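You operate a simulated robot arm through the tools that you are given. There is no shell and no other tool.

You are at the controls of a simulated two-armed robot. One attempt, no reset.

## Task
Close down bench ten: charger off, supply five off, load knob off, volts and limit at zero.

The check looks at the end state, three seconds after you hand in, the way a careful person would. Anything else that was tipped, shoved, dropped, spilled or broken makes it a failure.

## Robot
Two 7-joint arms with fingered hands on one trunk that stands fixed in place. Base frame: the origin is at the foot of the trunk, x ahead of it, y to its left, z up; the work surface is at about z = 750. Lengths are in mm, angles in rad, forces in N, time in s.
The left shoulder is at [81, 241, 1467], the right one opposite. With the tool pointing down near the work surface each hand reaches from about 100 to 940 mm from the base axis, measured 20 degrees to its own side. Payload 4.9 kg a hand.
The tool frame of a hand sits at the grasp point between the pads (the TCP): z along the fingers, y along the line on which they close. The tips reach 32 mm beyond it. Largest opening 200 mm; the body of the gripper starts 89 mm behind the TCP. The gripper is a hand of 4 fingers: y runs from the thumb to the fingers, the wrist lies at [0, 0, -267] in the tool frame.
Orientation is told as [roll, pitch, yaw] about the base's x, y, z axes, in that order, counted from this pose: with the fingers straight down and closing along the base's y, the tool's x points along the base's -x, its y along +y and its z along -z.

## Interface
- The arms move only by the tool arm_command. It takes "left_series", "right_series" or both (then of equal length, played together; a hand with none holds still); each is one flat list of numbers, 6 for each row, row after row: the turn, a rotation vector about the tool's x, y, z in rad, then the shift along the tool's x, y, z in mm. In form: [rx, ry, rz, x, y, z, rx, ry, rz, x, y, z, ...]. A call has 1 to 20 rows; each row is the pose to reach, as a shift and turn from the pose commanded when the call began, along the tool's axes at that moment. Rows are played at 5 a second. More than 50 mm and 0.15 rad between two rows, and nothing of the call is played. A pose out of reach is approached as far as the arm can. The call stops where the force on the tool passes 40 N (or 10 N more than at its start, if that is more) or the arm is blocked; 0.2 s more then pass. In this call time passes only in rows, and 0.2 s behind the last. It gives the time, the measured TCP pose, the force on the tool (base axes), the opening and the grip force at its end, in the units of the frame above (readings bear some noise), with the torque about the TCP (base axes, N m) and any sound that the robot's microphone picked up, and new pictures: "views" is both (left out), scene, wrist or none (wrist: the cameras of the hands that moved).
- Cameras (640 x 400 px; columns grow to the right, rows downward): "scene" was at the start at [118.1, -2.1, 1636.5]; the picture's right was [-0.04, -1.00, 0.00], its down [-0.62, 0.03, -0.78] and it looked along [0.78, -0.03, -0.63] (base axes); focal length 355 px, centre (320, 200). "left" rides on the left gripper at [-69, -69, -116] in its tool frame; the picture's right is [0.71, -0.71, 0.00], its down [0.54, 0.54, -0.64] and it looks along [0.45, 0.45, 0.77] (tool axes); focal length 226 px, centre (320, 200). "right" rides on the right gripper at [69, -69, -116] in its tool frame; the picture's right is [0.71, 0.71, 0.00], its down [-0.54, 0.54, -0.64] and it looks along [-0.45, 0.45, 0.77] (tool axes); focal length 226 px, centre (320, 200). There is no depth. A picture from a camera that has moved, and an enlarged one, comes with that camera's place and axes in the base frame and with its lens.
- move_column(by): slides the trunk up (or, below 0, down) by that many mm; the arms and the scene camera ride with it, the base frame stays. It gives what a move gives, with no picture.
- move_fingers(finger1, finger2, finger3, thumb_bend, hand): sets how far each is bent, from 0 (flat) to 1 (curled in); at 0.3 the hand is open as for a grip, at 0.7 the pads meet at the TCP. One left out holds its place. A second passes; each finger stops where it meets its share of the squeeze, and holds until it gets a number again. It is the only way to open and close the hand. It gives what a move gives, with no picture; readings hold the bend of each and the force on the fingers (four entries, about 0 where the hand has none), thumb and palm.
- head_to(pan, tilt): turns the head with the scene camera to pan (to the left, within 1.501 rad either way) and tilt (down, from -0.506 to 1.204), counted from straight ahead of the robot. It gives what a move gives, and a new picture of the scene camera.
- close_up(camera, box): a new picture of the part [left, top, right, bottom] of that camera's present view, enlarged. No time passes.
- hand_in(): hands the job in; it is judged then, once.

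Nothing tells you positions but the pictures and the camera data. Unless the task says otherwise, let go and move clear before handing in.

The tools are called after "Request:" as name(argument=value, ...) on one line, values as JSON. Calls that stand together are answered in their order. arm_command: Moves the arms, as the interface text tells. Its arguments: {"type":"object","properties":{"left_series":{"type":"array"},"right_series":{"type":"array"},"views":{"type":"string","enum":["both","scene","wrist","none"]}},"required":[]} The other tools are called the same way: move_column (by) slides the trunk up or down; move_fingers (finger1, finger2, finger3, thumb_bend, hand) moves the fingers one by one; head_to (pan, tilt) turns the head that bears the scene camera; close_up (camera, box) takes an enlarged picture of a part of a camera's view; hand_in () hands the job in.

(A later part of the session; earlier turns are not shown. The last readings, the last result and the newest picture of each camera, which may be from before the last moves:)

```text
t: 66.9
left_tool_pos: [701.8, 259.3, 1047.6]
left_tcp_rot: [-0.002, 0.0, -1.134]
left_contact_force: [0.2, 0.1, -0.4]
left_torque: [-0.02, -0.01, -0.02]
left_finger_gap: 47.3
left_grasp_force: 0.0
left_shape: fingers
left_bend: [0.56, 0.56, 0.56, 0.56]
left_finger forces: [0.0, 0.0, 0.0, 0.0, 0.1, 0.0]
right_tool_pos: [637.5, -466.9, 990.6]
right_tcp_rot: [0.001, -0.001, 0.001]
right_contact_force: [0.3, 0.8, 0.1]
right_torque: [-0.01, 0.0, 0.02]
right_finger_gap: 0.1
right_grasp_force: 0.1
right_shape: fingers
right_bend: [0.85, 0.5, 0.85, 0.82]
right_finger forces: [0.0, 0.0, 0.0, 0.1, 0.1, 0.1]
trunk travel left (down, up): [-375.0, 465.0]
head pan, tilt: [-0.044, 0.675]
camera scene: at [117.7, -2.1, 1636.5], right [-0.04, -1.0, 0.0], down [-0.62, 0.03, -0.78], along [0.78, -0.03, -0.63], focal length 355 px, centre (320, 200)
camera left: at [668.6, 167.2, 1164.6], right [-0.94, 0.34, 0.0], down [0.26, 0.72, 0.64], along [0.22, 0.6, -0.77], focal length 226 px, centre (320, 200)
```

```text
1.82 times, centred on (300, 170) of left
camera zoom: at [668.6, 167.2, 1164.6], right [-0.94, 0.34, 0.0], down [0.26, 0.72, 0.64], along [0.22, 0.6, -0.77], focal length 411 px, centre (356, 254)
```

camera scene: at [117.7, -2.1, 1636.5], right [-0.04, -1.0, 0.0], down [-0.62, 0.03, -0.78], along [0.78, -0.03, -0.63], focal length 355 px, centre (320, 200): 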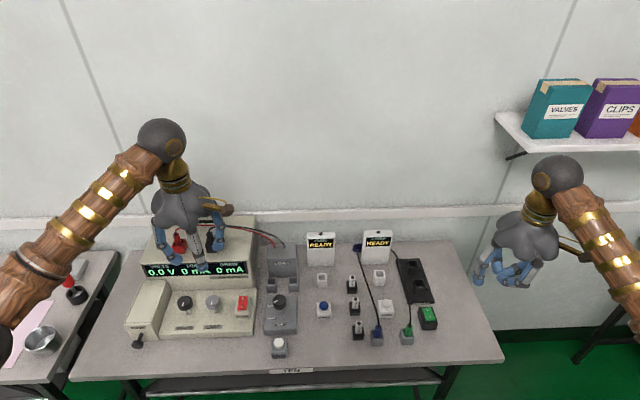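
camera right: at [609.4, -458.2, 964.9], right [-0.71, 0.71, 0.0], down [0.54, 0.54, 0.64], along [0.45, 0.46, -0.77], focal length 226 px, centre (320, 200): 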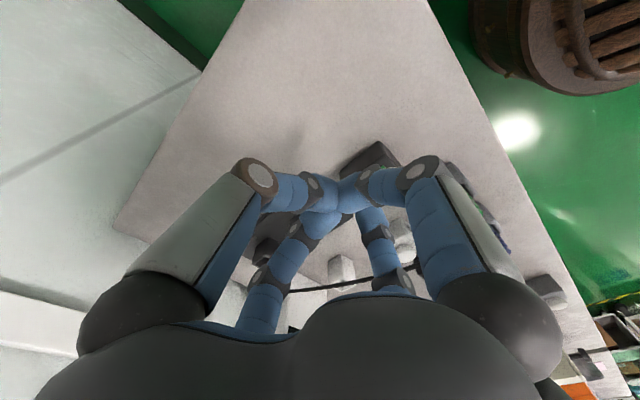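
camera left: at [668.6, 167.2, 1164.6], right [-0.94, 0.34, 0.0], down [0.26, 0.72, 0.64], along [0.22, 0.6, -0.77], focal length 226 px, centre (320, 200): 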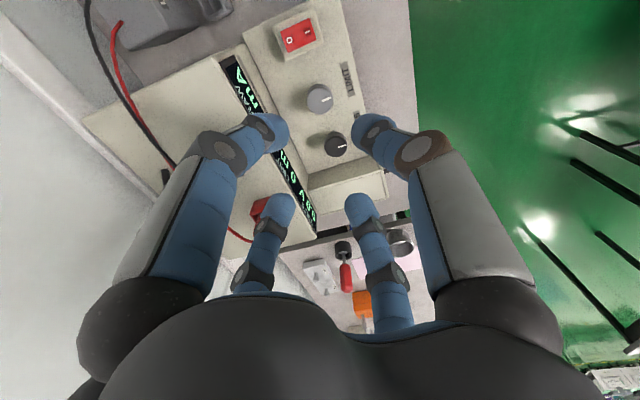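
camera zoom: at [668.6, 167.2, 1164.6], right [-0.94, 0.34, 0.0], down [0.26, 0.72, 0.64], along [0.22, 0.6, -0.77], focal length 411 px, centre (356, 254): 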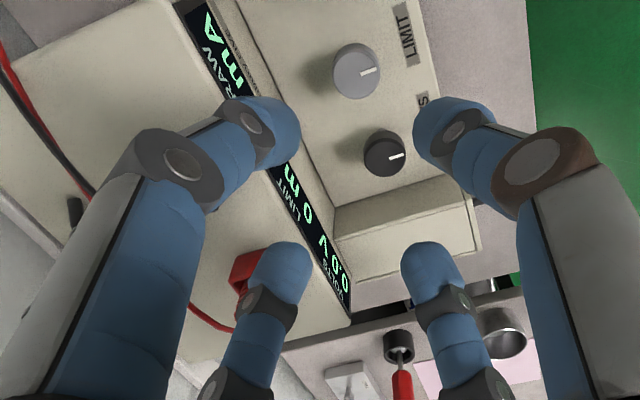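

The display now shows 0.0 V, 0 mA limit and 0 mA draw. Next the left hand goes over the LOAD selector at about (698, 82) to look at its dial.

Request:
arm_command(left_series=[0, 0, 0, -32, -15.5, 10, 0, 0, 0, -64, -31, 25, 0, 0, 0, -96, -46.5, 45, 0, 0, 0, -128, -62, 65, 0, 0, 0, -158.5, -77.6, 81, 0, 0, 0, -158.5, -77.6, 81], views="both")

Request:
close_up(camera="left", box=[200, 20, 440, 200])

Request:
close_up(camera="scene", box=[230, 230, 330, 360])

```text
t: 68.3
left_tool_pos: [694.6, 82.4, 967.9]
left_tcp_rot: [-0.002, 0.0, -1.133]
left_contact_force: [0.0, 0.2, 0.3]
left_torque: [-0.01, 0.01, 0.0]
left_finger_gap: 47.3
left_grasp_force: 0.1
left_shape: fingers
left_bend: [0.56, 0.56, 0.56, 0.56]
left_finger forces: [0.0, 0.1, 0.1, 0.1, 0.0, 0.0]
right_tool_pos: [637.2, -465.1, 991.0]
right_tcp_rot: [0.0, 0.001, 0.0]
right_contact_force: [0.2, 0.0, 0.2]
right_torque: [0.0, -0.02, -0.02]
right_finger_gap: 0.0
right_grasp_force: 0.0
right_shape: fingers
right_bend: [0.85, 0.5, 0.85, 0.82]
right_finger forces: [0.0, 0.0, 0.0, 0.0, 0.0, 0.0]
trunk travel left (down, up): [-375.0, 465.0]
head pan, tilt: [-0.044, 0.675]
camera scene: at [117.9, -1.1, 1636.6], right [-0.04, -1.0, 0.0], down [-0.62, 0.03, -0.78], along [0.78, -0.03, -0.63], focal length 355 px, centre (320, 200)
camera left: at [662.5, -9.4, 1084.1], right [-0.94, 0.34, 0.0], down [0.26, 0.72, 0.64], along [0.22, 0.6, -0.77], focal length 226 px, centre (320, 200)
```

scene: 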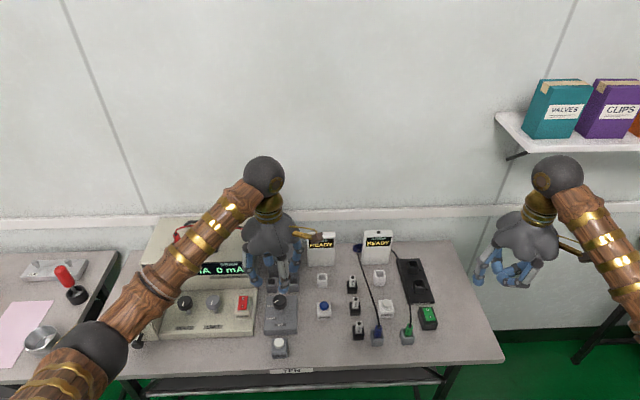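
left: 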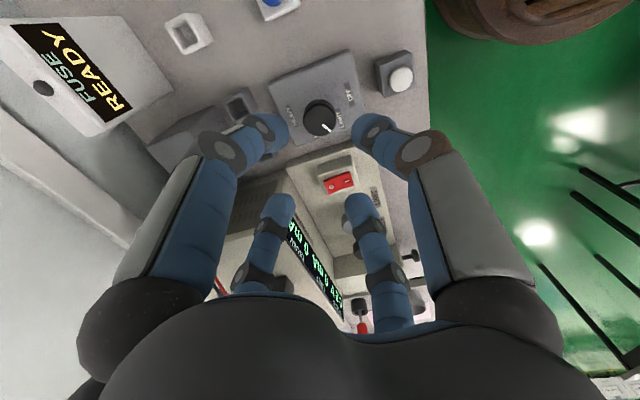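

```text
2.22 times, centred on (320, 110) of left
camera zoom: at [662.5, -9.4, 1084.1], right [-0.94, 0.34, 0.0], down [0.26, 0.72, 0.64], along [0.22, 0.6, -0.77], focal length 502 px, centre (320, 400)
```

zoom: 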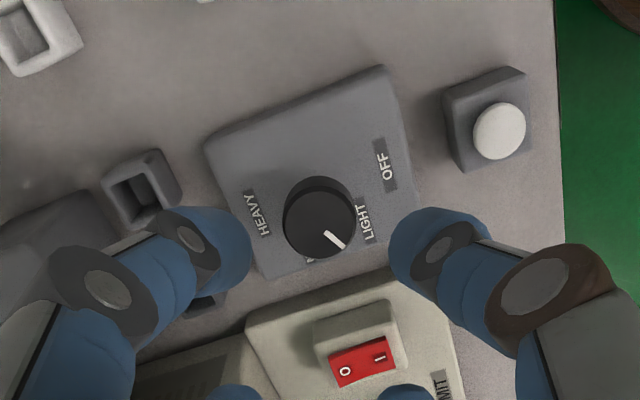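

```text
3.08 times, centred on (280, 295) of scene
camera zoom: at [117.9, -1.1, 1636.6], right [-0.04, -1.0, 0.0], down [-0.62, 0.03, -0.78], along [0.78, -0.03, -0.63], focal length 1093 px, centre (443, -92)
```

zoom: 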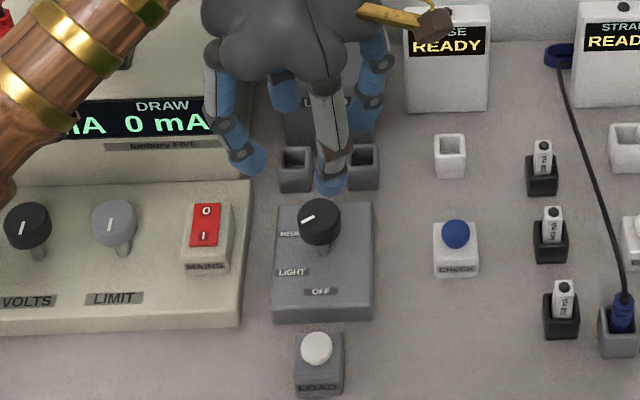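

The pointer is at about 116° on LIGHT, and OFF is toward the robot, about 60° counter-clockwise. I'll shift 1.5 mm forward and descend around the LOAD cap.

Request:
arm_command(left_series=[0, 0, 0, -0.6, 1.4, 30, 0, 0, 0, -0.6, 1.4, 70, 0, 0, 0, -0.6, 1.4, 105, 0, 0, 0, -0.6, 1.4, 122], views="wrist")

Request:
close_up(camera="left", box=[200, 60, 440, 240])

Request:
close_up(camera="scene", box=[230, 230, 330, 360])

```text
t: 69.3
left_tool_pos: [700.8, 79.3, 844.8]
left_tcp_rot: [0.001, 0.001, -1.132]
left_contact_force: [0.6, 0.3, 0.6]
left_torque: [0.01, -0.01, -0.03]
left_finger_gap: 47.2
left_grasp_force: 0.1
left_shape: fingers
left_bend: [0.56, 0.56, 0.56, 0.56]
left_finger forces: [0.0, 0.1, 0.0, 0.0, 0.0, 0.1]
right_tool_pos: [638.3, -467.0, 989.9]
right_tcp_rot: [0.0, 0.001, 0.0]
right_contact_force: [-0.2, -0.3, -0.5]
right_torque: [0.0, 0.02, 0.0]
right_finger_gap: 0.1
right_grasp_force: 0.0
right_shape: fingers
right_bend: [0.85, 0.5, 0.85, 0.82]
right_finger forces: [0.0, 0.0, 0.1, 0.0, 0.0, 0.0]
trunk travel left (down, up): [-375.0, 465.0]
head pan, tilt: [-0.044, 0.675]
camera left: at [667.2, -11.9, 961.5], right [-0.94, 0.34, 0.0], down [0.26, 0.72, 0.64], along [0.22, 0.6, -0.77], focal length 226 px, centre (320, 200)
```

left: 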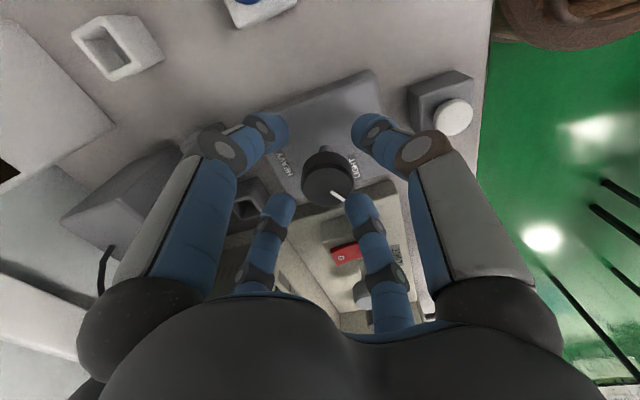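

```text
2.22 times, centred on (320, 150) of left
camera zoom: at [667.2, -11.9, 961.5], right [-0.94, 0.34, 0.0], down [0.26, 0.72, 0.64], along [0.22, 0.6, -0.77], focal length 502 px, centre (320, 311)
```

zoom: 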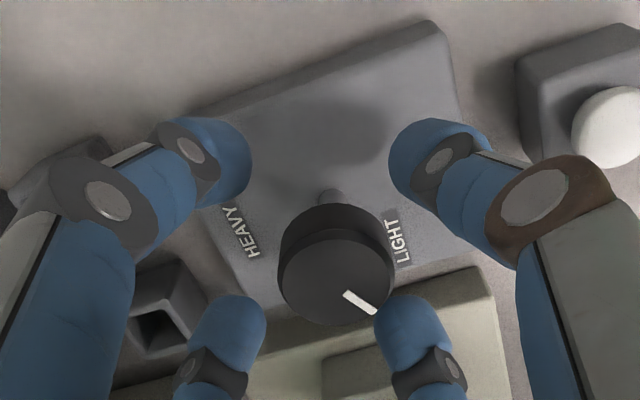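

```text
3.08 times, centred on (280, 295) of scene
camera zoom: at [118.2, -2.6, 1636.6], right [-0.04, -1.0, 0.0], down [-0.62, 0.03, -0.78], along [0.78, -0.03, -0.63], focal length 1093 px, centre (443, -92)
```

zoom: 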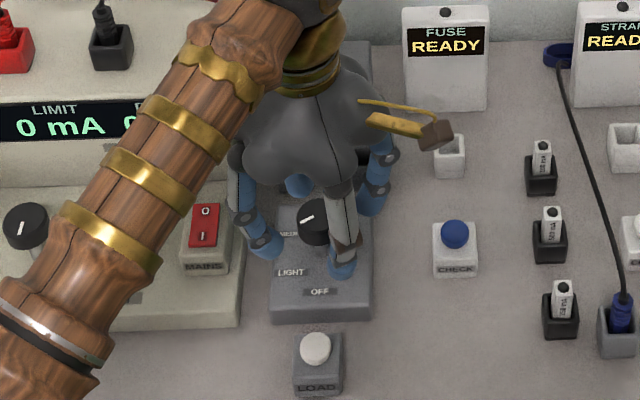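

The hand came down about 5 mm off to one side: the cap sits right of centre in the wrist view. I'll shift by (−4, +2) mm before gripping.

Request:
arm_command(left_series=[0, 0, 0, 1.7, -1.4, 0, 0, 0, 0, 3.5, -2.8, 0, 0, 0, 0, 3.5, -2.8, 0], views="wrist")

Request:
close_up(camera="left", box=[200, 60, 440, 240])

```text
t: 70.1
left_tool_pos: [695.2, 81.3, 843.8]
left_tcp_rot: [-0.001, -0.001, -1.135]
left_contact_force: [0.0, 0.6, -0.5]
left_torque: [0.01, 0.03, -0.03]
left_finger_gap: 47.3
left_grasp_force: 0.0
left_shape: fingers
left_bend: [0.56, 0.56, 0.56, 0.56]
left_finger forces: [0.0, 0.1, 0.0, 0.0, 0.1, 0.0]
right_tool_pos: [638.8, -466.1, 991.1]
right_tcp_rot: [0.001, 0.0, 0.0]
right_contact_force: [0.3, -0.4, -0.3]
right_torque: [0.03, 0.0, -0.01]
right_finger_gap: 0.0
right_grasp_force: 0.0
right_shape: fingers
right_bend: [0.85, 0.5, 0.85, 0.82]
right_finger forces: [0.0, 0.0, 0.0, 0.1, 0.1, 0.1]
trunk travel left (down, up): [-375.0, 465.0]
head pan, tilt: [-0.044, 0.675]
camera left: at [662.6, -9.5, 960.7], right [-0.94, 0.34, 0.0], down [0.26, 0.72, 0.64], along [0.22, 0.6, -0.77], focal length 226 px, centre (320, 200)
```

left: 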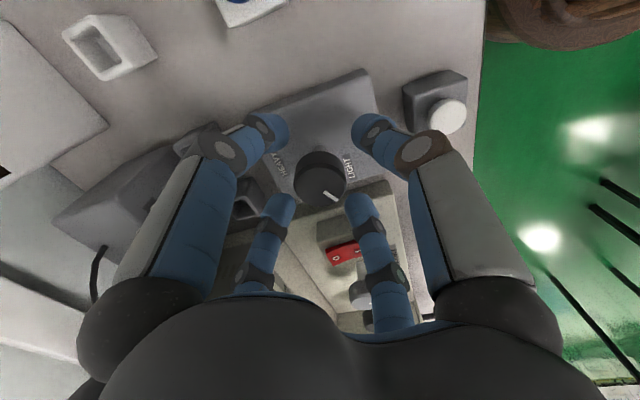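

```text
2.22 times, centred on (320, 150) of left
camera zoom: at [662.6, -9.5, 960.7], right [-0.94, 0.34, 0.0], down [0.26, 0.72, 0.64], along [0.22, 0.6, -0.77], focal length 502 px, centre (320, 311)
```

zoom: 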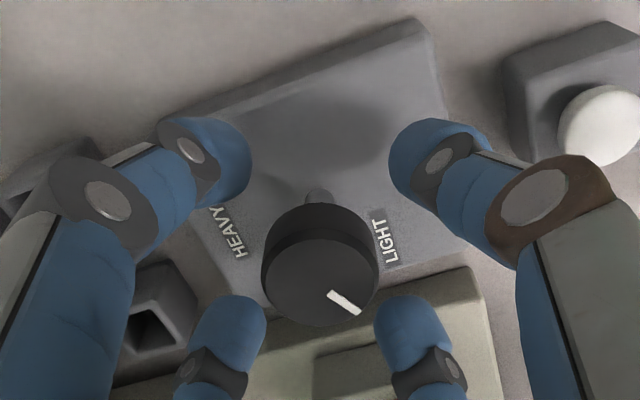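

The cap is centred now. I'll grip it and turn counter-clockwise about 60° toward OFF, watching for a click.

Request:
move_fingers(hand="left", finger1=0.66, finger2=0.66, finger3=0.66, thumb_bend=0.66)

Request:
arm_command(left_series=[0, 0, -0.07, 0, 0, 0, 0, 0, -0.14, 0, 0, 0, 0, 0, -0.21, 0, 0, 0, 0, 0, -0.28, 0, 0, 0, 0, 0, -0.35, 0, 0, 0, 0, 0, -0.42, 0, 0, 0, 0, 0, -0.49, 0, 0, 0, 0, 0, -0.56, 0, 0, 0], views="wrist")

Request:
close_up(camera="left", box=[200, 60, 440, 240])

```text
t: 71.1
left_tool_pos: [696.1, 81.9, 844.2]
left_tcp_rot: [-0.001, 0.0, -1.135]
left_contact_force: [-2.0, -3.0, -0.6]
left_torque: [-0.09, 0.06, 0.03]
left_finger_gap: 24.2
left_grasp_force: 8.1
left_shape: fingers
left_bend: [0.63, 0.64, 0.64, 0.64]
left_finger forces: [4.4, 3.2, 3.1, 0.0, 6.5, 0.1]
right_tool_pos: [636.8, -468.1, 990.3]
right_tcp_rot: [-0.001, 0.0, 0.0]
right_contact_force: [0.1, 0.0, 0.0]
right_torque: [-0.01, -0.05, -0.03]
right_finger_gap: 0.0
right_grasp_force: 0.1
right_shape: fingers
right_bend: [0.85, 0.5, 0.85, 0.82]
right_finger forces: [0.0, 0.1, 0.0, 0.0, 0.0, 0.0]
trunk travel left (down, up): [-375.0, 465.0]
head pan, tilt: [-0.044, 0.675]
```

```text
t: 72.9
left_tool_pos: [694.9, 82.8, 844.2]
left_tcp_rot: [0.0, 0.001, -0.572]
left_contact_force: [-3.1, -6.5, -1.0]
left_torque: [-0.22, 0.09, -0.02]
left_finger_gap: 24.2
left_grasp_force: 8.6
left_shape: fingers
left_bend: [0.63, 0.64, 0.64, 0.63]
left_finger forces: [4.3, 2.2, 2.6, 0.1, 8.0, 0.1]
right_tool_pos: [636.6, -467.1, 990.8]
right_tcp_rot: [-0.001, 0.0, 0.002]
right_contact_force: [-0.9, -0.3, 0.9]
right_torque: [0.02, 0.01, 0.02]
right_finger_gap: 0.2
right_grasp_force: 0.2
right_shape: fingers
right_bend: [0.85, 0.5, 0.85, 0.82]
right_finger forces: [0.0, 0.1, 0.0, 0.0, 0.1, 0.0]
trunk travel left (down, up): [-375.0, 465.0]
head pan, tilt: [-0.044, 0.675]
camera left: at [715.7, -12.1, 961.2], right [-0.98, -0.21, 0.0], down [-0.16, 0.75, 0.64], along [-0.14, 0.63, -0.77], focal length 226 px, centre (320, 200)
```

left: 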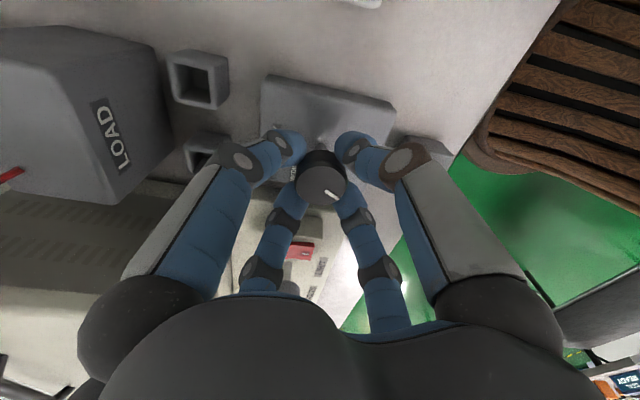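

```text
2.22 times, centred on (320, 150) of left
camera zoom: at [715.7, -12.1, 961.2], right [-0.98, -0.21, 0.0], down [-0.16, 0.75, 0.64], along [-0.14, 0.63, -0.77], focal length 502 px, centre (320, 311)
```

zoom: 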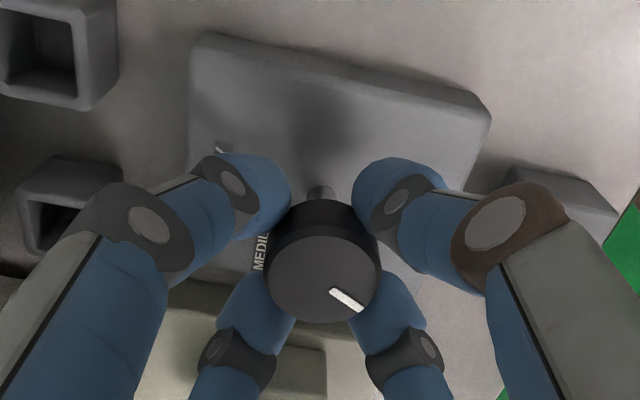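

The knob is following (about 32° so far), with a slight sideways load of about 7 N. I'll ease the hand 1 mm right and turn the remaining 28°.

Request:
arm_command(left_series=[0, 0, 0, -0.5, -0.8, 0, 0, 0, -0.07, -0.5, -0.8, 0, 0, 0, -0.14, -0.5, -0.8, 0, 0, 0, -0.21, -0.5, -0.8, 0, 0, 0, -0.28, -0.5, -0.8, 0, 0, 0, -0.35, -0.5, -0.8, 0, 0, 0, -0.42, -0.5, -0.8, 0, 0, 0, -0.49, -0.5, -0.8, 0], views="both")

Request:
close_up(camera="left", box=[200, 60, 440, 240])

Request:
close_up(camera="scene", box=[230, 230, 330, 360])

```text
t: 74.7
left_tool_pos: [695.4, 81.4, 843.2]
left_tcp_rot: [0.001, 0.003, -0.082]
left_contact_force: [-7.5, -2.3, 1.3]
left_torque: [-0.09, 0.26, -0.14]
left_finger_gap: 23.7
left_grasp_force: 9.1
left_shape: fingers
left_bend: [0.64, 0.64, 0.64, 0.64]
left_finger forces: [3.8, 3.7, 4.4, 0.1, 7.4, 0.0]
right_tool_pos: [636.0, -466.1, 990.0]
right_tcp_rot: [0.0, 0.0, 0.0]
right_contact_force: [-1.0, -0.7, 0.3]
right_torque: [-0.02, 0.0, 0.0]
right_finger_gap: 0.0
right_grasp_force: 0.2
right_shape: fingers
right_bend: [0.85, 0.5, 0.85, 0.82]
right_finger forces: [0.0, 0.0, 0.0, 0.0, 0.1, 0.0]
trunk travel left (down, up): [-375.0, 465.0]
head pan, tilt: [-0.044, 0.675]
camera scene: at [117.0, -2.7, 1636.6], right [-0.04, -1.0, 0.0], down [-0.62, 0.03, -0.78], along [0.78, -0.03, -0.62], focal length 355 px, centre (320, 200)
camera left: at [758.3, 7.3, 960.9], right [-0.76, -0.65, 0.0], down [-0.49, 0.58, 0.64], along [-0.42, 0.49, -0.77], focal length 226 px, centre (320, 200)
```

scene: 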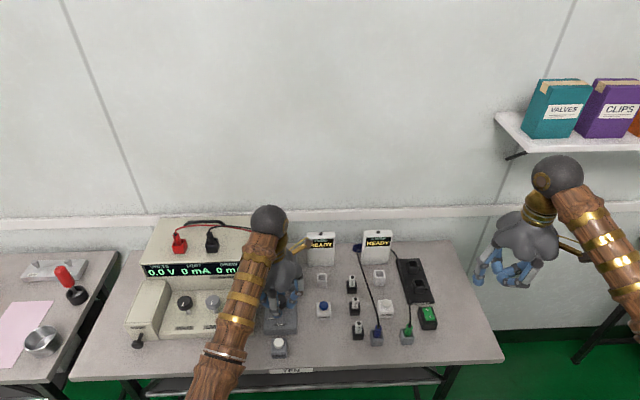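
left: 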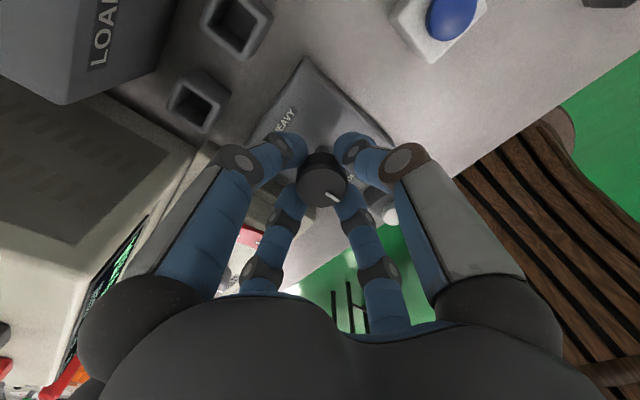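

```text
2.22 times, centred on (320, 150) of left
camera zoom: at [758.3, 7.3, 960.9], right [-0.76, -0.65, 0.0], down [-0.49, 0.58, 0.64], along [-0.42, 0.49, -0.77], focal length 502 px, centre (320, 311)
```

zoom: 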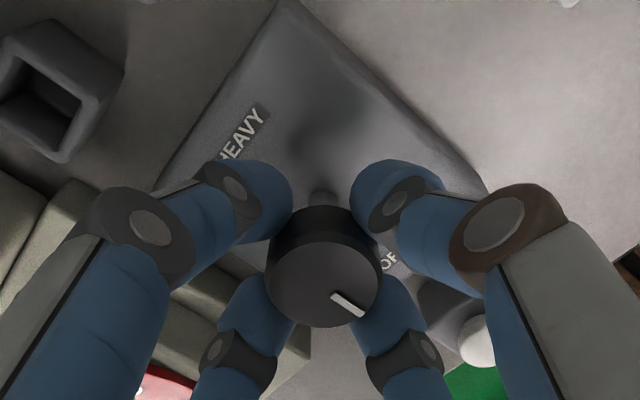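

```text
3.08 times, centred on (280, 295) of scene
camera zoom: at [117.0, -2.7, 1636.6], right [-0.04, -1.0, 0.0], down [-0.62, 0.03, -0.78], along [0.78, -0.03, -0.62], focal length 1093 px, centre (443, -92)
```

zoom: 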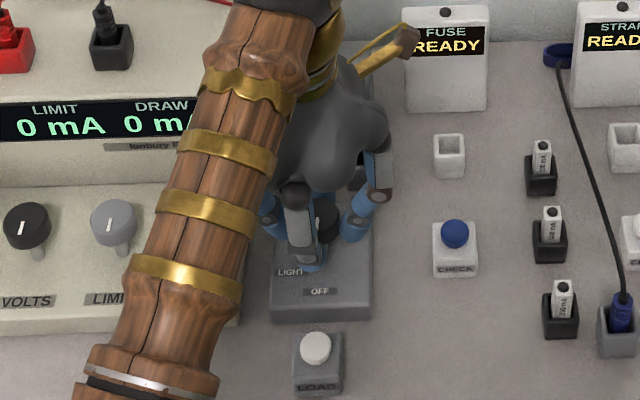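

The knob turned along, the pointer is close to OFF, and the load unit hasn't shifted. I'll release, lift clear and check.

Request:
move_fingers(hand="left", finger1=0.56, finger2=0.56, finger3=0.56, thumb_bend=0.56)

Request:
arm_command(left_series=[0, 0, 0, 0, 0, -30, 0, 0, 0, 0, 0, -70, 0, 0, 0.14, 0, 0, -110, 0, 0, 0.28, 0, 0, -130, 0, 0, 0.42, 0, 0, -150, 0, 0, 0.56, 0, 0, -165, 0, 0, 0.7, 0, 0, -175, 0, 0, 0.84, 0, 0, -180, 0, 0, 0.95, 0, 0, -180, 0, 0, 1.05, 0, 0, -180], views="both")

Request:
close_up(camera="scene", box=[255, 285, 305, 335])

Request:
close_up(camera="left", box=[200, 40, 440, 220])

```text
t: 75.7
left_tool_pos: [695.8, 82.1, 843.3]
left_tcp_rot: [-0.001, 0.002, -0.083]
left_contact_force: [-0.4, -0.3, 0.3]
left_torque: [-0.02, 0.01, -0.01]
left_finger_gap: 46.9
left_grasp_force: 0.1
left_shape: fingers
left_bend: [0.56, 0.56, 0.56, 0.56]
left_finger forces: [0.0, 0.0, 0.1, 0.0, 0.0, 0.1]
right_tool_pos: [637.8, -466.8, 990.9]
right_tcp_rot: [0.001, 0.002, 0.0]
right_contact_force: [-0.3, 0.8, -0.6]
right_torque: [0.0, -0.01, -0.04]
right_finger_gap: 0.0
right_grasp_force: 0.0
right_shape: fingers
right_bend: [0.85, 0.5, 0.85, 0.82]
right_finger forces: [0.0, 0.0, 0.1, 0.0, 0.0, 0.0]
trunk travel left (down, up): [-375.0, 465.0]
head pan, tilt: [-0.044, 0.675]
```

```text
t: 77.9
left_tool_pos: [697.5, 83.3, 1024.4]
left_tcp_rot: [-0.002, 0.001, -1.135]
left_contact_force: [0.0, 0.2, -0.4]
left_torque: [0.02, 0.0, 0.03]
left_finger_gap: 47.3
left_grasp_force: 0.0
left_shape: fingers
left_bend: [0.56, 0.56, 0.56, 0.56]
left_finger forces: [0.1, 0.1, 0.1, 0.0, 0.1, 0.0]
right_tool_pos: [637.0, -466.6, 990.4]
right_tcp_rot: [0.0, -0.001, 0.001]
right_contact_force: [-0.4, 0.3, -0.3]
right_torque: [0.01, 0.02, 0.01]
right_finger_gap: 0.1
right_grasp_force: 0.0
right_shape: fingers
right_bend: [0.85, 0.5, 0.85, 0.82]
right_finger forces: [0.1, 0.0, 0.0, 0.0, 0.1, 0.0]
trunk travel left (down, up): [-375.0, 465.0]
head pan, tilt: [-0.044, 0.675]
camera scene: at [118.1, -2.2, 1636.5], right [-0.04, -1.0, 0.0], down [-0.62, 0.03, -0.78], along [0.78, -0.03, -0.63], focal length 355 px, centre (320, 200)
camera left: at [662.5, -8.4, 1140.6], right [-0.94, 0.34, 0.0], down [0.26, 0.72, 0.64], along [0.22, 0.6, -0.77], focal length 226 px, centre (320, 200)
```

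scene: 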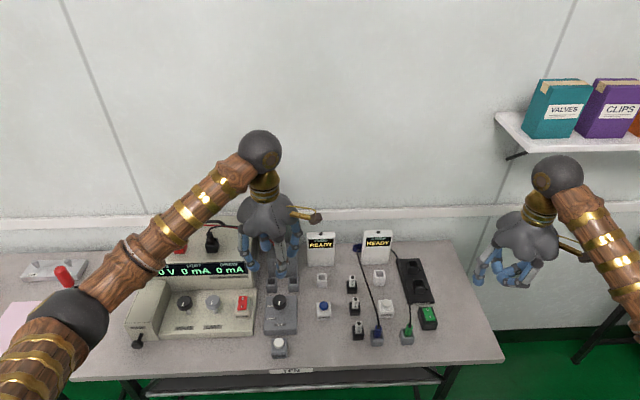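
left: 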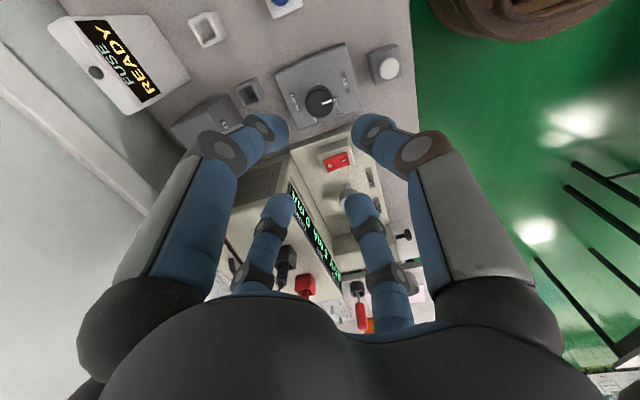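

```text
8.00 times, centred on (280, 310) of scene
camera zoom: at [118.1, -2.2, 1636.5], right [-0.04, -1.0, 0.0], down [-0.62, 0.03, -0.78], along [0.78, -0.03, -0.63], focal length 2841 px, centre (640, -680)
```

zoom: 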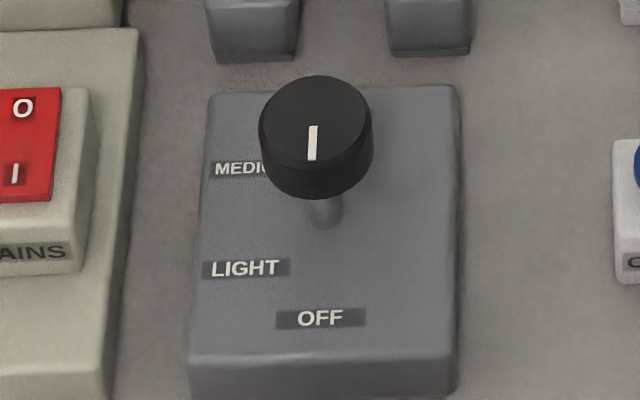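

```text
2.22 times, centred on (320, 130) of left
camera zoom: at [662.5, -8.4, 1140.6], right [-0.94, 0.34, 0.0], down [0.26, 0.72, 0.64], along [0.22, 0.6, -0.77], focal length 502 px, centre (320, 356)
```

zoom: 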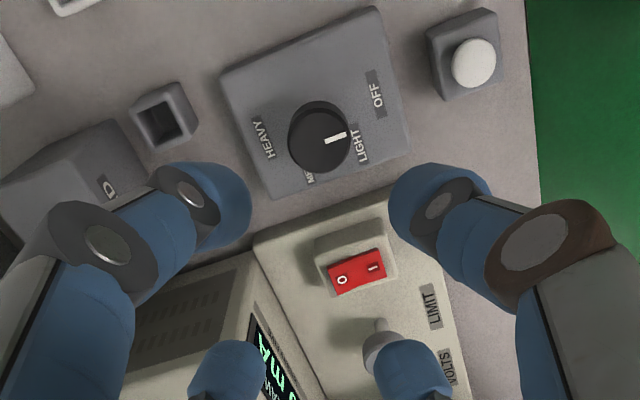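

The LOAD knob now points at OFF and the unit is exactly where it was. For the MAINS rocker I'll make the left hand point with finger1 (forward finger at yaw 0), standing on the near side of the console.

Request:
move_fingers(hand="left", finger1=0.5, finger2=0.9, finger3=0.9, thumb_bend=0.9)

Request:
arm_command(left_series=[0, 0, -0.1418, 14, 0, 5, 0, 0, -0.2836, 28, 0, 10, 0, 0, -0.4254, 41, 0, 20, 0, 0, -0.5672, 55, 0, 30, 0, 0, -0.709, 69, 0, 40, 0, 0, -0.8508, 83, 0, 50, 0, 0, -0.9926, 97, 0, 60, 0, 0, -1.1345, 110.3, 0, 70, 0, 0, -1.1345, 110.3, 0, 70], views="both")

Request:
close_up(camera="left", box=[140, 20, 400, 220])

Request:
close_up(camera="scene", box=[180, 200, 320, 340])

```text
t: 78.9
left_tool_pos: [697.1, 83.6, 1022.9]
left_tcp_rot: [-0.002, 0.0, -1.135]
left_contact_force: [0.2, 0.1, -0.9]
left_torque: [-0.01, -0.02, 0.01]
left_finger_gap: 48.3
left_grasp_force: 0.0
left_shape: fingers
left_bend: [0.5, 0.88, 0.83, 0.8]
left_finger forces: [0.0, 0.1, 0.0, 0.1, 0.1, 0.0]
right_tool_pos: [637.3, -466.2, 990.4]
right_tcp_rot: [0.0, 0.0, 0.001]
right_contact_force: [1.0, 0.8, 0.1]
right_torque: [-0.03, 0.0, 0.02]
right_finger_gap: 0.0
right_grasp_force: 0.0
right_shape: fingers
right_bend: [0.85, 0.5, 0.85, 0.82]
right_finger forces: [0.1, 0.0, 0.1, 0.1, 0.0, 0.1]
trunk travel left (down, up): [-375.0, 465.0]
head pan, tilt: [-0.044, 0.675]
```

```text
t: 80.9
left_tool_pos: [650.1, 180.7, 955.3]
left_tcp_rot: [0.0, 0.001, 0.003]
left_contact_force: [-0.6, -0.6, 0.3]
left_torque: [-0.01, 0.02, -0.03]
left_finger_gap: 48.4
left_grasp_force: 0.0
left_shape: fingers
left_bend: [0.5, 0.88, 0.83, 0.81]
left_finger forces: [0.0, 0.0, 0.0, 0.0, 0.0, 0.1]
right_tool_pos: [636.8, -466.5, 989.7]
right_tcp_rot: [0.0, -0.001, 0.002]
right_contact_force: [0.7, -0.3, 0.1]
right_torque: [0.04, 0.03, 0.01]
right_finger_gap: 0.0
right_grasp_force: 0.0
right_shape: fingers
right_bend: [0.85, 0.5, 0.85, 0.82]
right_finger forces: [0.1, 0.0, 0.0, 0.0, 0.0, 0.0]
trunk travel left (down, up): [-375.0, 465.0]
head pan, tilt: [-0.044, 0.675]
camera scene: at [118.2, -2.6, 1636.5], right [-0.04, -1.0, 0.0], down [-0.62, 0.03, -0.78], along [0.78, -0.03, -0.63], focal length 355 px, centre (320, 200)
camera left: at [718.6, 112.6, 1072.2], right [-0.71, -0.71, 0.0], down [-0.54, 0.54, 0.64], along [-0.46, 0.45, -0.77], focal length 226 px, centre (320, 200)
```

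scene: 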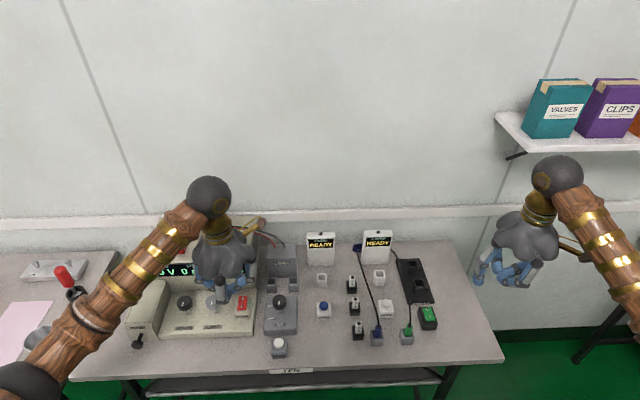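
left: 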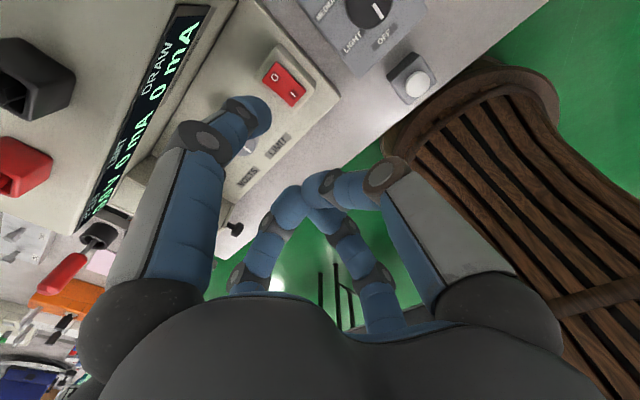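

```text
2.00 times, centred on (270, 120) of left
camera zoom: at [718.6, 112.6, 1072.2], right [-0.71, -0.71, 0.0], down [-0.54, 0.54, 0.64], along [-0.46, 0.45, -0.77], focal length 452 px, centre (420, 360)
```

zoom: 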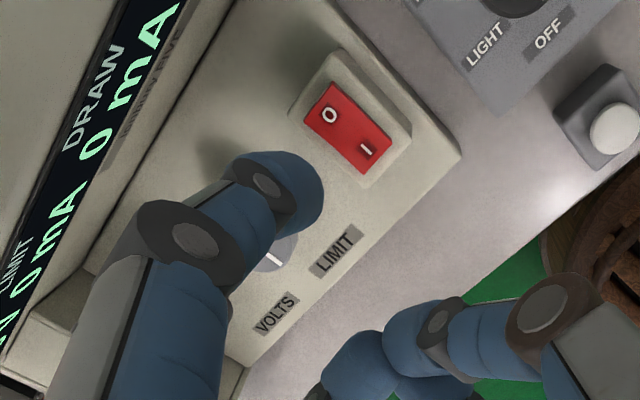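

```text
2.86 times, centred on (250, 270) of scene
camera zoom: at [118.2, -2.6, 1636.5], right [-0.04, -1.0, 0.0], down [-0.62, 0.03, -0.78], along [0.78, -0.03, -0.63], focal length 1015 px, centre (520, 0)
```

zoom: 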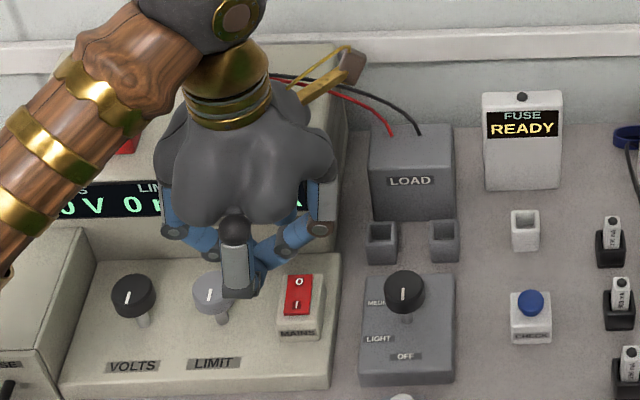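

The rocker's O centre comes out at about (714, 182) and the fingertip is above it at about (717, 181, 912). I'll lower to about 15 mm above the rocker and look again.

Request:
arm_command(left_series=[0, 0, 0, 1, 1.5, 30, 0, 0, 0, 1, 1.5, 60, 0, 0, 0, 1, 1.5, 80, 0, 0, 0, 1, 1.5, 80], views="wrist")

Request:
close_up(camera="left", box=[140, 20, 400, 220])

Request:
close_up(camera="scene", box=[190, 250, 290, 340])

```text
t: 81.9
left_tool_pos: [648.4, 184.6, 872.9]
left_tcp_rot: [-0.001, 0.003, 0.002]
left_contact_force: [-0.3, -0.9, 0.2]
left_torque: [-0.01, 0.0, -0.01]
left_finger_gap: 48.7
left_grasp_force: 0.0
left_shape: fingers
left_bend: [0.5, 0.88, 0.83, 0.81]
left_finger forces: [0.0, 0.1, 0.1, 0.0, 0.0, 0.1]
right_tool_pos: [636.8, -466.0, 989.7]
right_tcp_rot: [0.0, 0.002, 0.0]
right_contact_force: [-0.5, 0.4, 0.1]
right_torque: [-0.02, 0.01, 0.03]
right_finger_gap: 0.0
right_grasp_force: 0.1
right_shape: fingers
right_bend: [0.85, 0.5, 0.85, 0.82]
right_finger forces: [0.0, 0.0, 0.0, 0.1, 0.1, 0.0]
trunk travel left (down, up): [-375.0, 465.0]
head pan, tilt: [-0.044, 0.675]
camera left: at [718.2, 115.4, 990.4], right [-0.71, -0.71, 0.0], down [-0.54, 0.54, 0.64], along [-0.46, 0.45, -0.77], focal length 226 px, centre (320, 200)
```

left: 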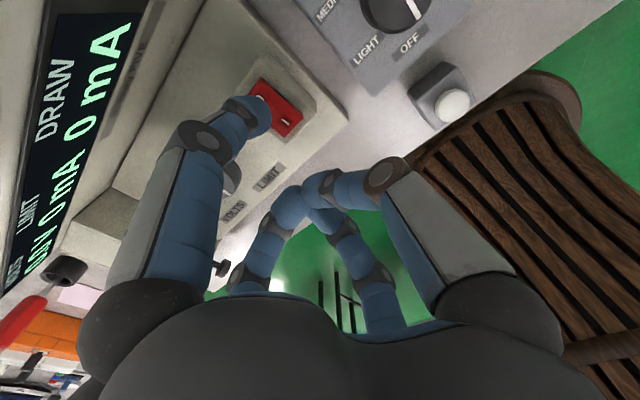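

```text
2.00 times, centred on (270, 120) of left
camera zoom: at [718.2, 115.4, 990.4], right [-0.71, -0.71, 0.0], down [-0.54, 0.54, 0.64], along [-0.46, 0.45, -0.77], focal length 452 px, centre (420, 360)
```

zoom: 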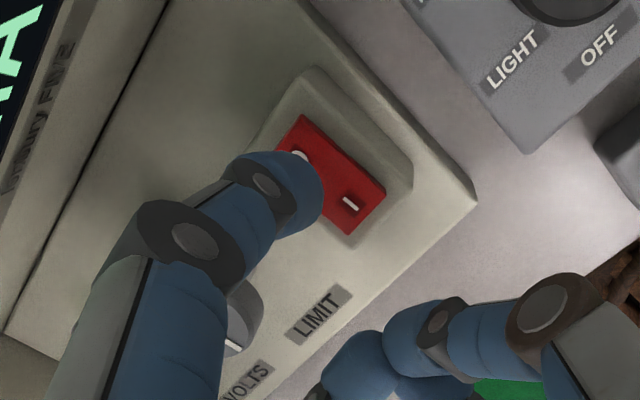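

```text
4.44 times, centred on (240, 295) of scene
camera zoom: at [118.0, -1.9, 1636.5], right [-0.04, -1.0, 0.0], down [-0.62, 0.03, -0.78], along [0.78, -0.03, -0.63], focal length 1578 px, centre (676, -222)
```

zoom: 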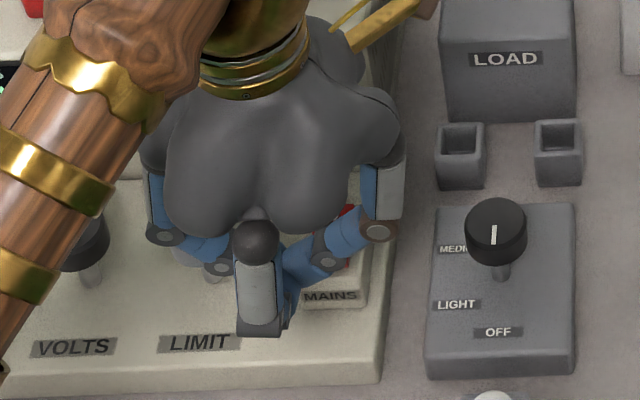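

The fingertip is about 13 mm above the O end, some 2 mm left of its centreline. I'll correct that and press down in small steps.

Request:
arm_command(left_series=[0, 0, 0, 0, -2, 4, 0, 0, 0, 0, -2, 8, 0, 0, 0, 0, -2, 11], views="none")

Request:
arm_command(left_series=[0, 0, 0, 0, 0, 1.5, 0, 0, 0, 0, 0, 3], views="wrist")

Request:
close_up(camera="left", box=[140, 20, 400, 220])

```text
t: 82.7
left_tool_pos: [649.3, 181.2, 862.7]
left_tcp_rot: [0.0, 0.001, 0.001]
left_contact_force: [0.1, 0.3, 0.2]
left_torque: [-0.02, 0.03, 0.0]
left_finger_gap: 48.7
left_grasp_force: 0.1
left_shape: fingers
left_bend: [0.5, 0.88, 0.83, 0.81]
left_finger forces: [0.0, 0.1, 0.0, 0.0, 0.0, 0.1]
right_tool_pos: [637.9, -466.6, 989.3]
right_tcp_rot: [0.0, -0.001, 0.0]
right_contact_force: [-0.2, -0.4, 1.1]
right_torque: [0.01, 0.02, -0.02]
right_finger_gap: 0.1
right_grasp_force: 0.1
right_shape: fingers
right_bend: [0.85, 0.5, 0.85, 0.82]
right_finger forces: [0.0, 0.0, 0.0, 0.0, 0.1, 0.0]
trunk travel left (down, up): [-375.0, 465.0]
head pan, tilt: [-0.044, 0.675]
```

```text
t: 83.3
left_tool_pos: [649.0, 182.3, 860.6]
left_tcp_rot: [0.0, 0.001, 0.001]
left_contact_force: [0.5, -0.6, 2.7]
left_torque: [0.0, -0.12, 0.01]
left_finger_gap: 48.9
left_grasp_force: 0.6
left_shape: fingers
left_bend: [0.5, 0.88, 0.83, 0.81]
left_finger forces: [1.7, 0.0, 0.0, 0.1, 0.0, 0.0]
right_tool_pos: [637.6, -466.2, 990.5]
right_tcp_rot: [0.002, -0.001, 0.001]
right_contact_force: [0.5, -0.1, -0.8]
right_torque: [-0.01, 0.02, -0.03]
right_finger_gap: 0.1
right_grasp_force: 0.0
right_shape: fingers
right_bend: [0.85, 0.5, 0.85, 0.82]
right_finger forces: [0.0, 0.0, 0.0, 0.0, 0.0, 0.0]
trunk travel left (down, up): [-375.0, 465.0]
head pan, tilt: [-0.044, 0.675]
heard: click
camera left: at [717.2, 112.8, 977.0], right [-0.71, -0.71, 0.0], down [-0.54, 0.54, 0.64], along [-0.46, 0.45, -0.77], focal length 226 px, centre (320, 200)
```

left: 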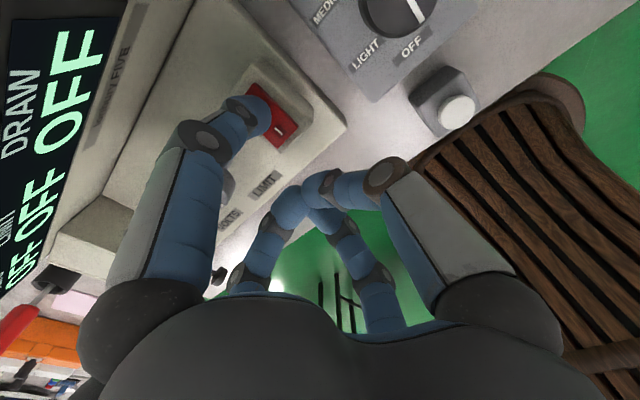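

```text
2.00 times, centred on (270, 120) of left
camera zoom: at [717.2, 112.8, 977.0], right [-0.71, -0.71, 0.0], down [-0.54, 0.54, 0.64], along [-0.46, 0.45, -0.77], focal length 452 px, centre (420, 360)
```

zoom: 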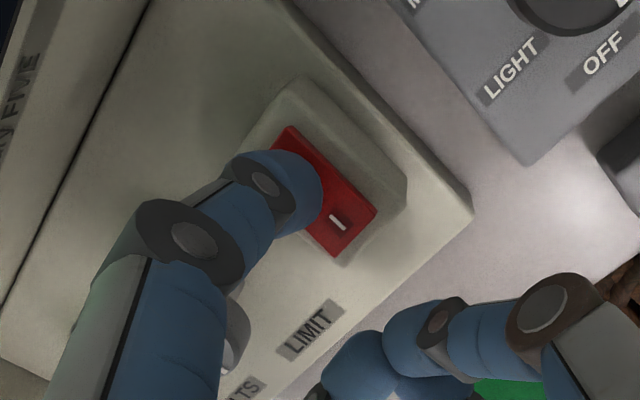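

I heard a click, and the display reads OFF on all three fields. I'll lift the left hand straight up and well clear, then inspect everything.

Request:
arm_command(left_series=[0, 0, 0, 0, 0, -30, 0, 0, 0, 0, 0, -70, 0, 0, 0, 0, 0, -110, 0, 0, 0, 10, 20, -150, 0, 0, 0, 20, 50, -185, 0, 0, 0, 30, 90, -210, 0, 0, 0, 40, 135, -225, 0, 0, 0, 50, 180, -235, 0, 0, 0, 60, 225, -240, 0, 0, 0, 70, 270, -240], views="both")

Request:
close_up(camera="scene", box=[120, 210, 280, 310])

Request:
close_up(camera="scene", box=[120, 280, 280, 380])

Request:
close_up(camera="scene", box=[250, 220, 350, 380])

Request:
close_up(camera="scene", box=[300, 220, 460, 350])

```text
t: 85.5
left_tool_pos: [580.4, 453.3, 1104.0]
left_tcp_rot: [0.0, 0.0, 0.002]
left_contact_force: [0.1, -0.1, 0.7]
left_torque: [-0.02, 0.01, -0.01]
left_finger_gap: 49.4
left_grasp_force: 0.1
left_shape: fingers
left_bend: [0.5, 0.88, 0.83, 0.81]
left_finger forces: [0.0, 0.1, 0.1, 0.0, 0.0, 0.0]
right_tool_pos: [635.1, -465.5, 991.8]
right_tcp_rot: [-0.002, 0.001, 0.0]
right_contact_force: [0.0, -0.8, 1.2]
right_torque: [0.02, -0.02, -0.02]
right_finger_gap: 0.0
right_grasp_force: 0.1
right_shape: fingers
right_bend: [0.85, 0.5, 0.85, 0.82]
right_finger forces: [0.0, 0.0, 0.1, 0.0, 0.0, 0.0]
trunk travel left (down, up): [-375.0, 465.0]
head pan, tilt: [-0.044, 0.675]
camera scene: at [116.5, -0.2, 1636.7], right [-0.04, -1.0, 0.0], down [-0.62, 0.03, -0.78], along [0.78, -0.04, -0.62], focal length 355 px, centre (320, 200)
camera left: at [649.3, 384.1, 1221.0], right [-0.71, -0.71, 0.0], down [-0.54, 0.54, 0.64], along [-0.45, 0.45, -0.77], focal length 226 px, centre (320, 200)
```

scene: 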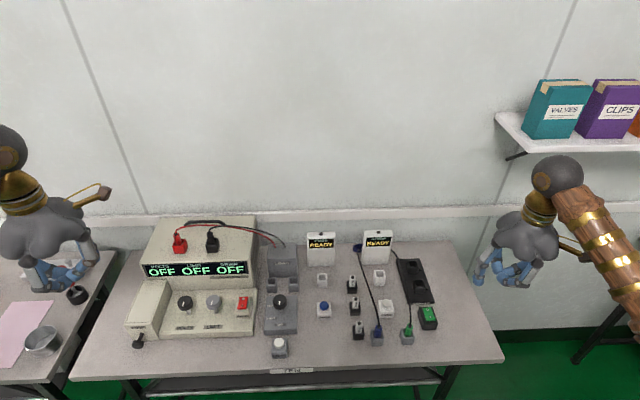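
left: 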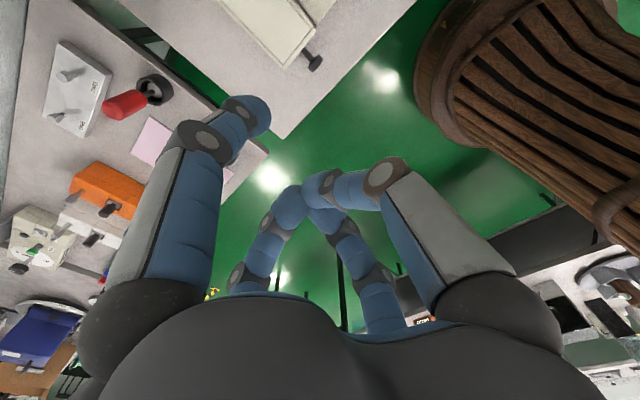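

```text
4.00 times, centred on (200, 260) of scene
camera zoom: at [116.5, -0.2, 1636.7], right [-0.04, -1.0, 0.0], down [-0.62, 0.03, -0.78], along [0.78, -0.04, -0.62], focal length 1420 px, centre (800, -40)
```

zoom: 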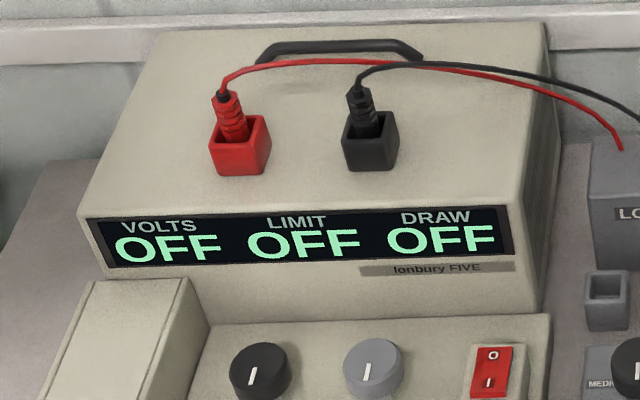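

```text
4.00 times, centred on (200, 330) of scene
camera zoom: at [116.5, -0.2, 1636.7], right [-0.04, -1.0, 0.0], down [-0.62, 0.03, -0.78], along [0.78, -0.04, -0.62], focal length 1420 px, centre (800, -320)
```

zoom: 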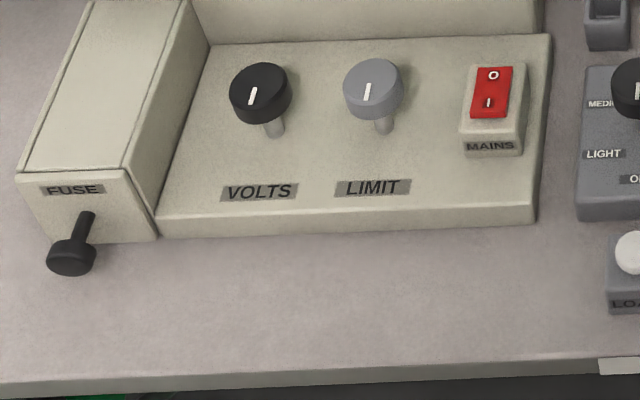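

```text
2.50 times, centred on (300, 300) of scene
camera zoom: at [116.5, -0.2, 1636.7], right [-0.04, -1.0, 0.0], down [-0.62, 0.03, -0.78], along [0.78, -0.04, -0.62], focal length 888 px, centre (370, -50)
```

zoom: 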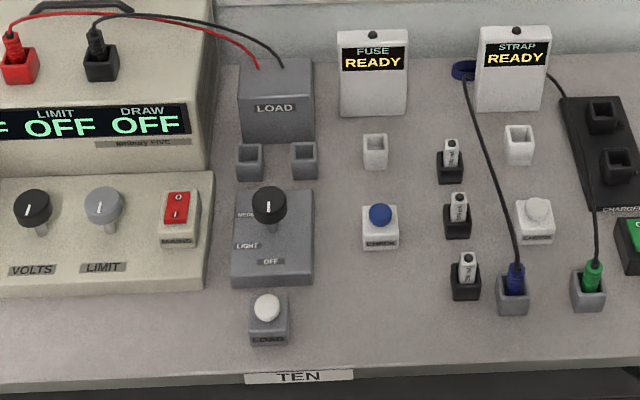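

```text
3.08 times, centred on (380, 285) of scene
camera zoom: at [116.5, -0.2, 1636.7], right [-0.04, -1.0, 0.0], down [-0.62, 0.03, -0.78], along [0.78, -0.04, -0.62], focal length 1093 px, centre (135, -62)
```

zoom: 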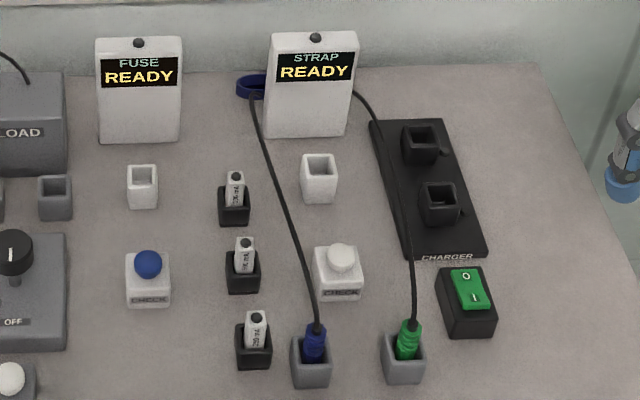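

Everything is off and nothing looks displaced. As a last check I'll compare the VOLTS and LIMIT pointer angles and the MAINS rocker at high zoom.

Request:
close_up(camera="scene", box=[170, 285, 230, 325])

Request:
close_up(camera="scene", box=[225, 285, 265, 325])

Request:
close_up(camera="scene", box=[255, 285, 305, 335])

```text
10.00 times, centred on (200, 305) of scene
camera zoom: at [116.5, -0.2, 1636.7], right [-0.04, -1.0, 0.0], down [-0.62, 0.03, -0.78], along [0.78, -0.04, -0.62], focal length 3551 px, centre (1520, -850)
```

zoom: 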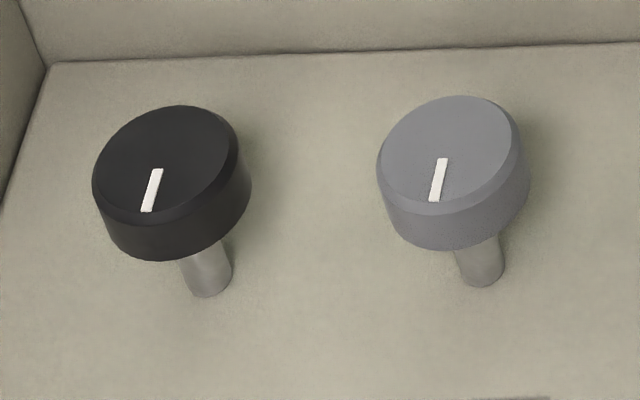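

```text
10.00 times, centred on (245, 305) of scene
camera zoom: at [116.5, -0.2, 1636.7], right [-0.04, -1.0, 0.0], down [-0.62, 0.03, -0.78], along [0.78, -0.04, -0.62], focal length 3551 px, centre (1070, -850)
```

zoom: 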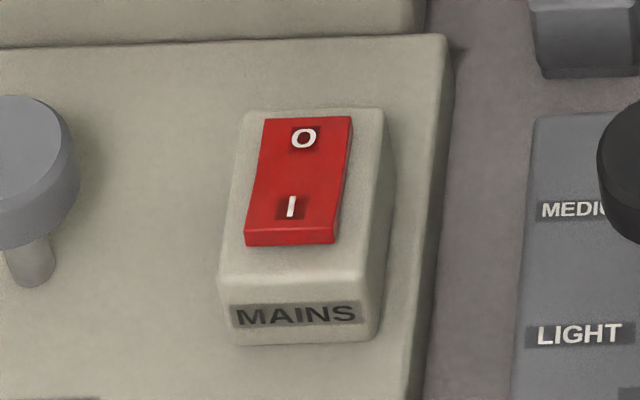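

```text
8.00 times, centred on (280, 310) of scene
camera zoom: at [116.5, -0.2, 1636.7], right [-0.04, -1.0, 0.0], down [-0.62, 0.03, -0.78], along [0.78, -0.04, -0.62], focal length 2841 px, centre (640, -680)
```

zoom: 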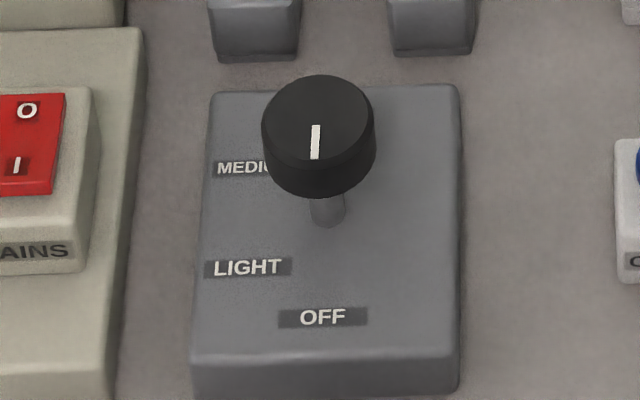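

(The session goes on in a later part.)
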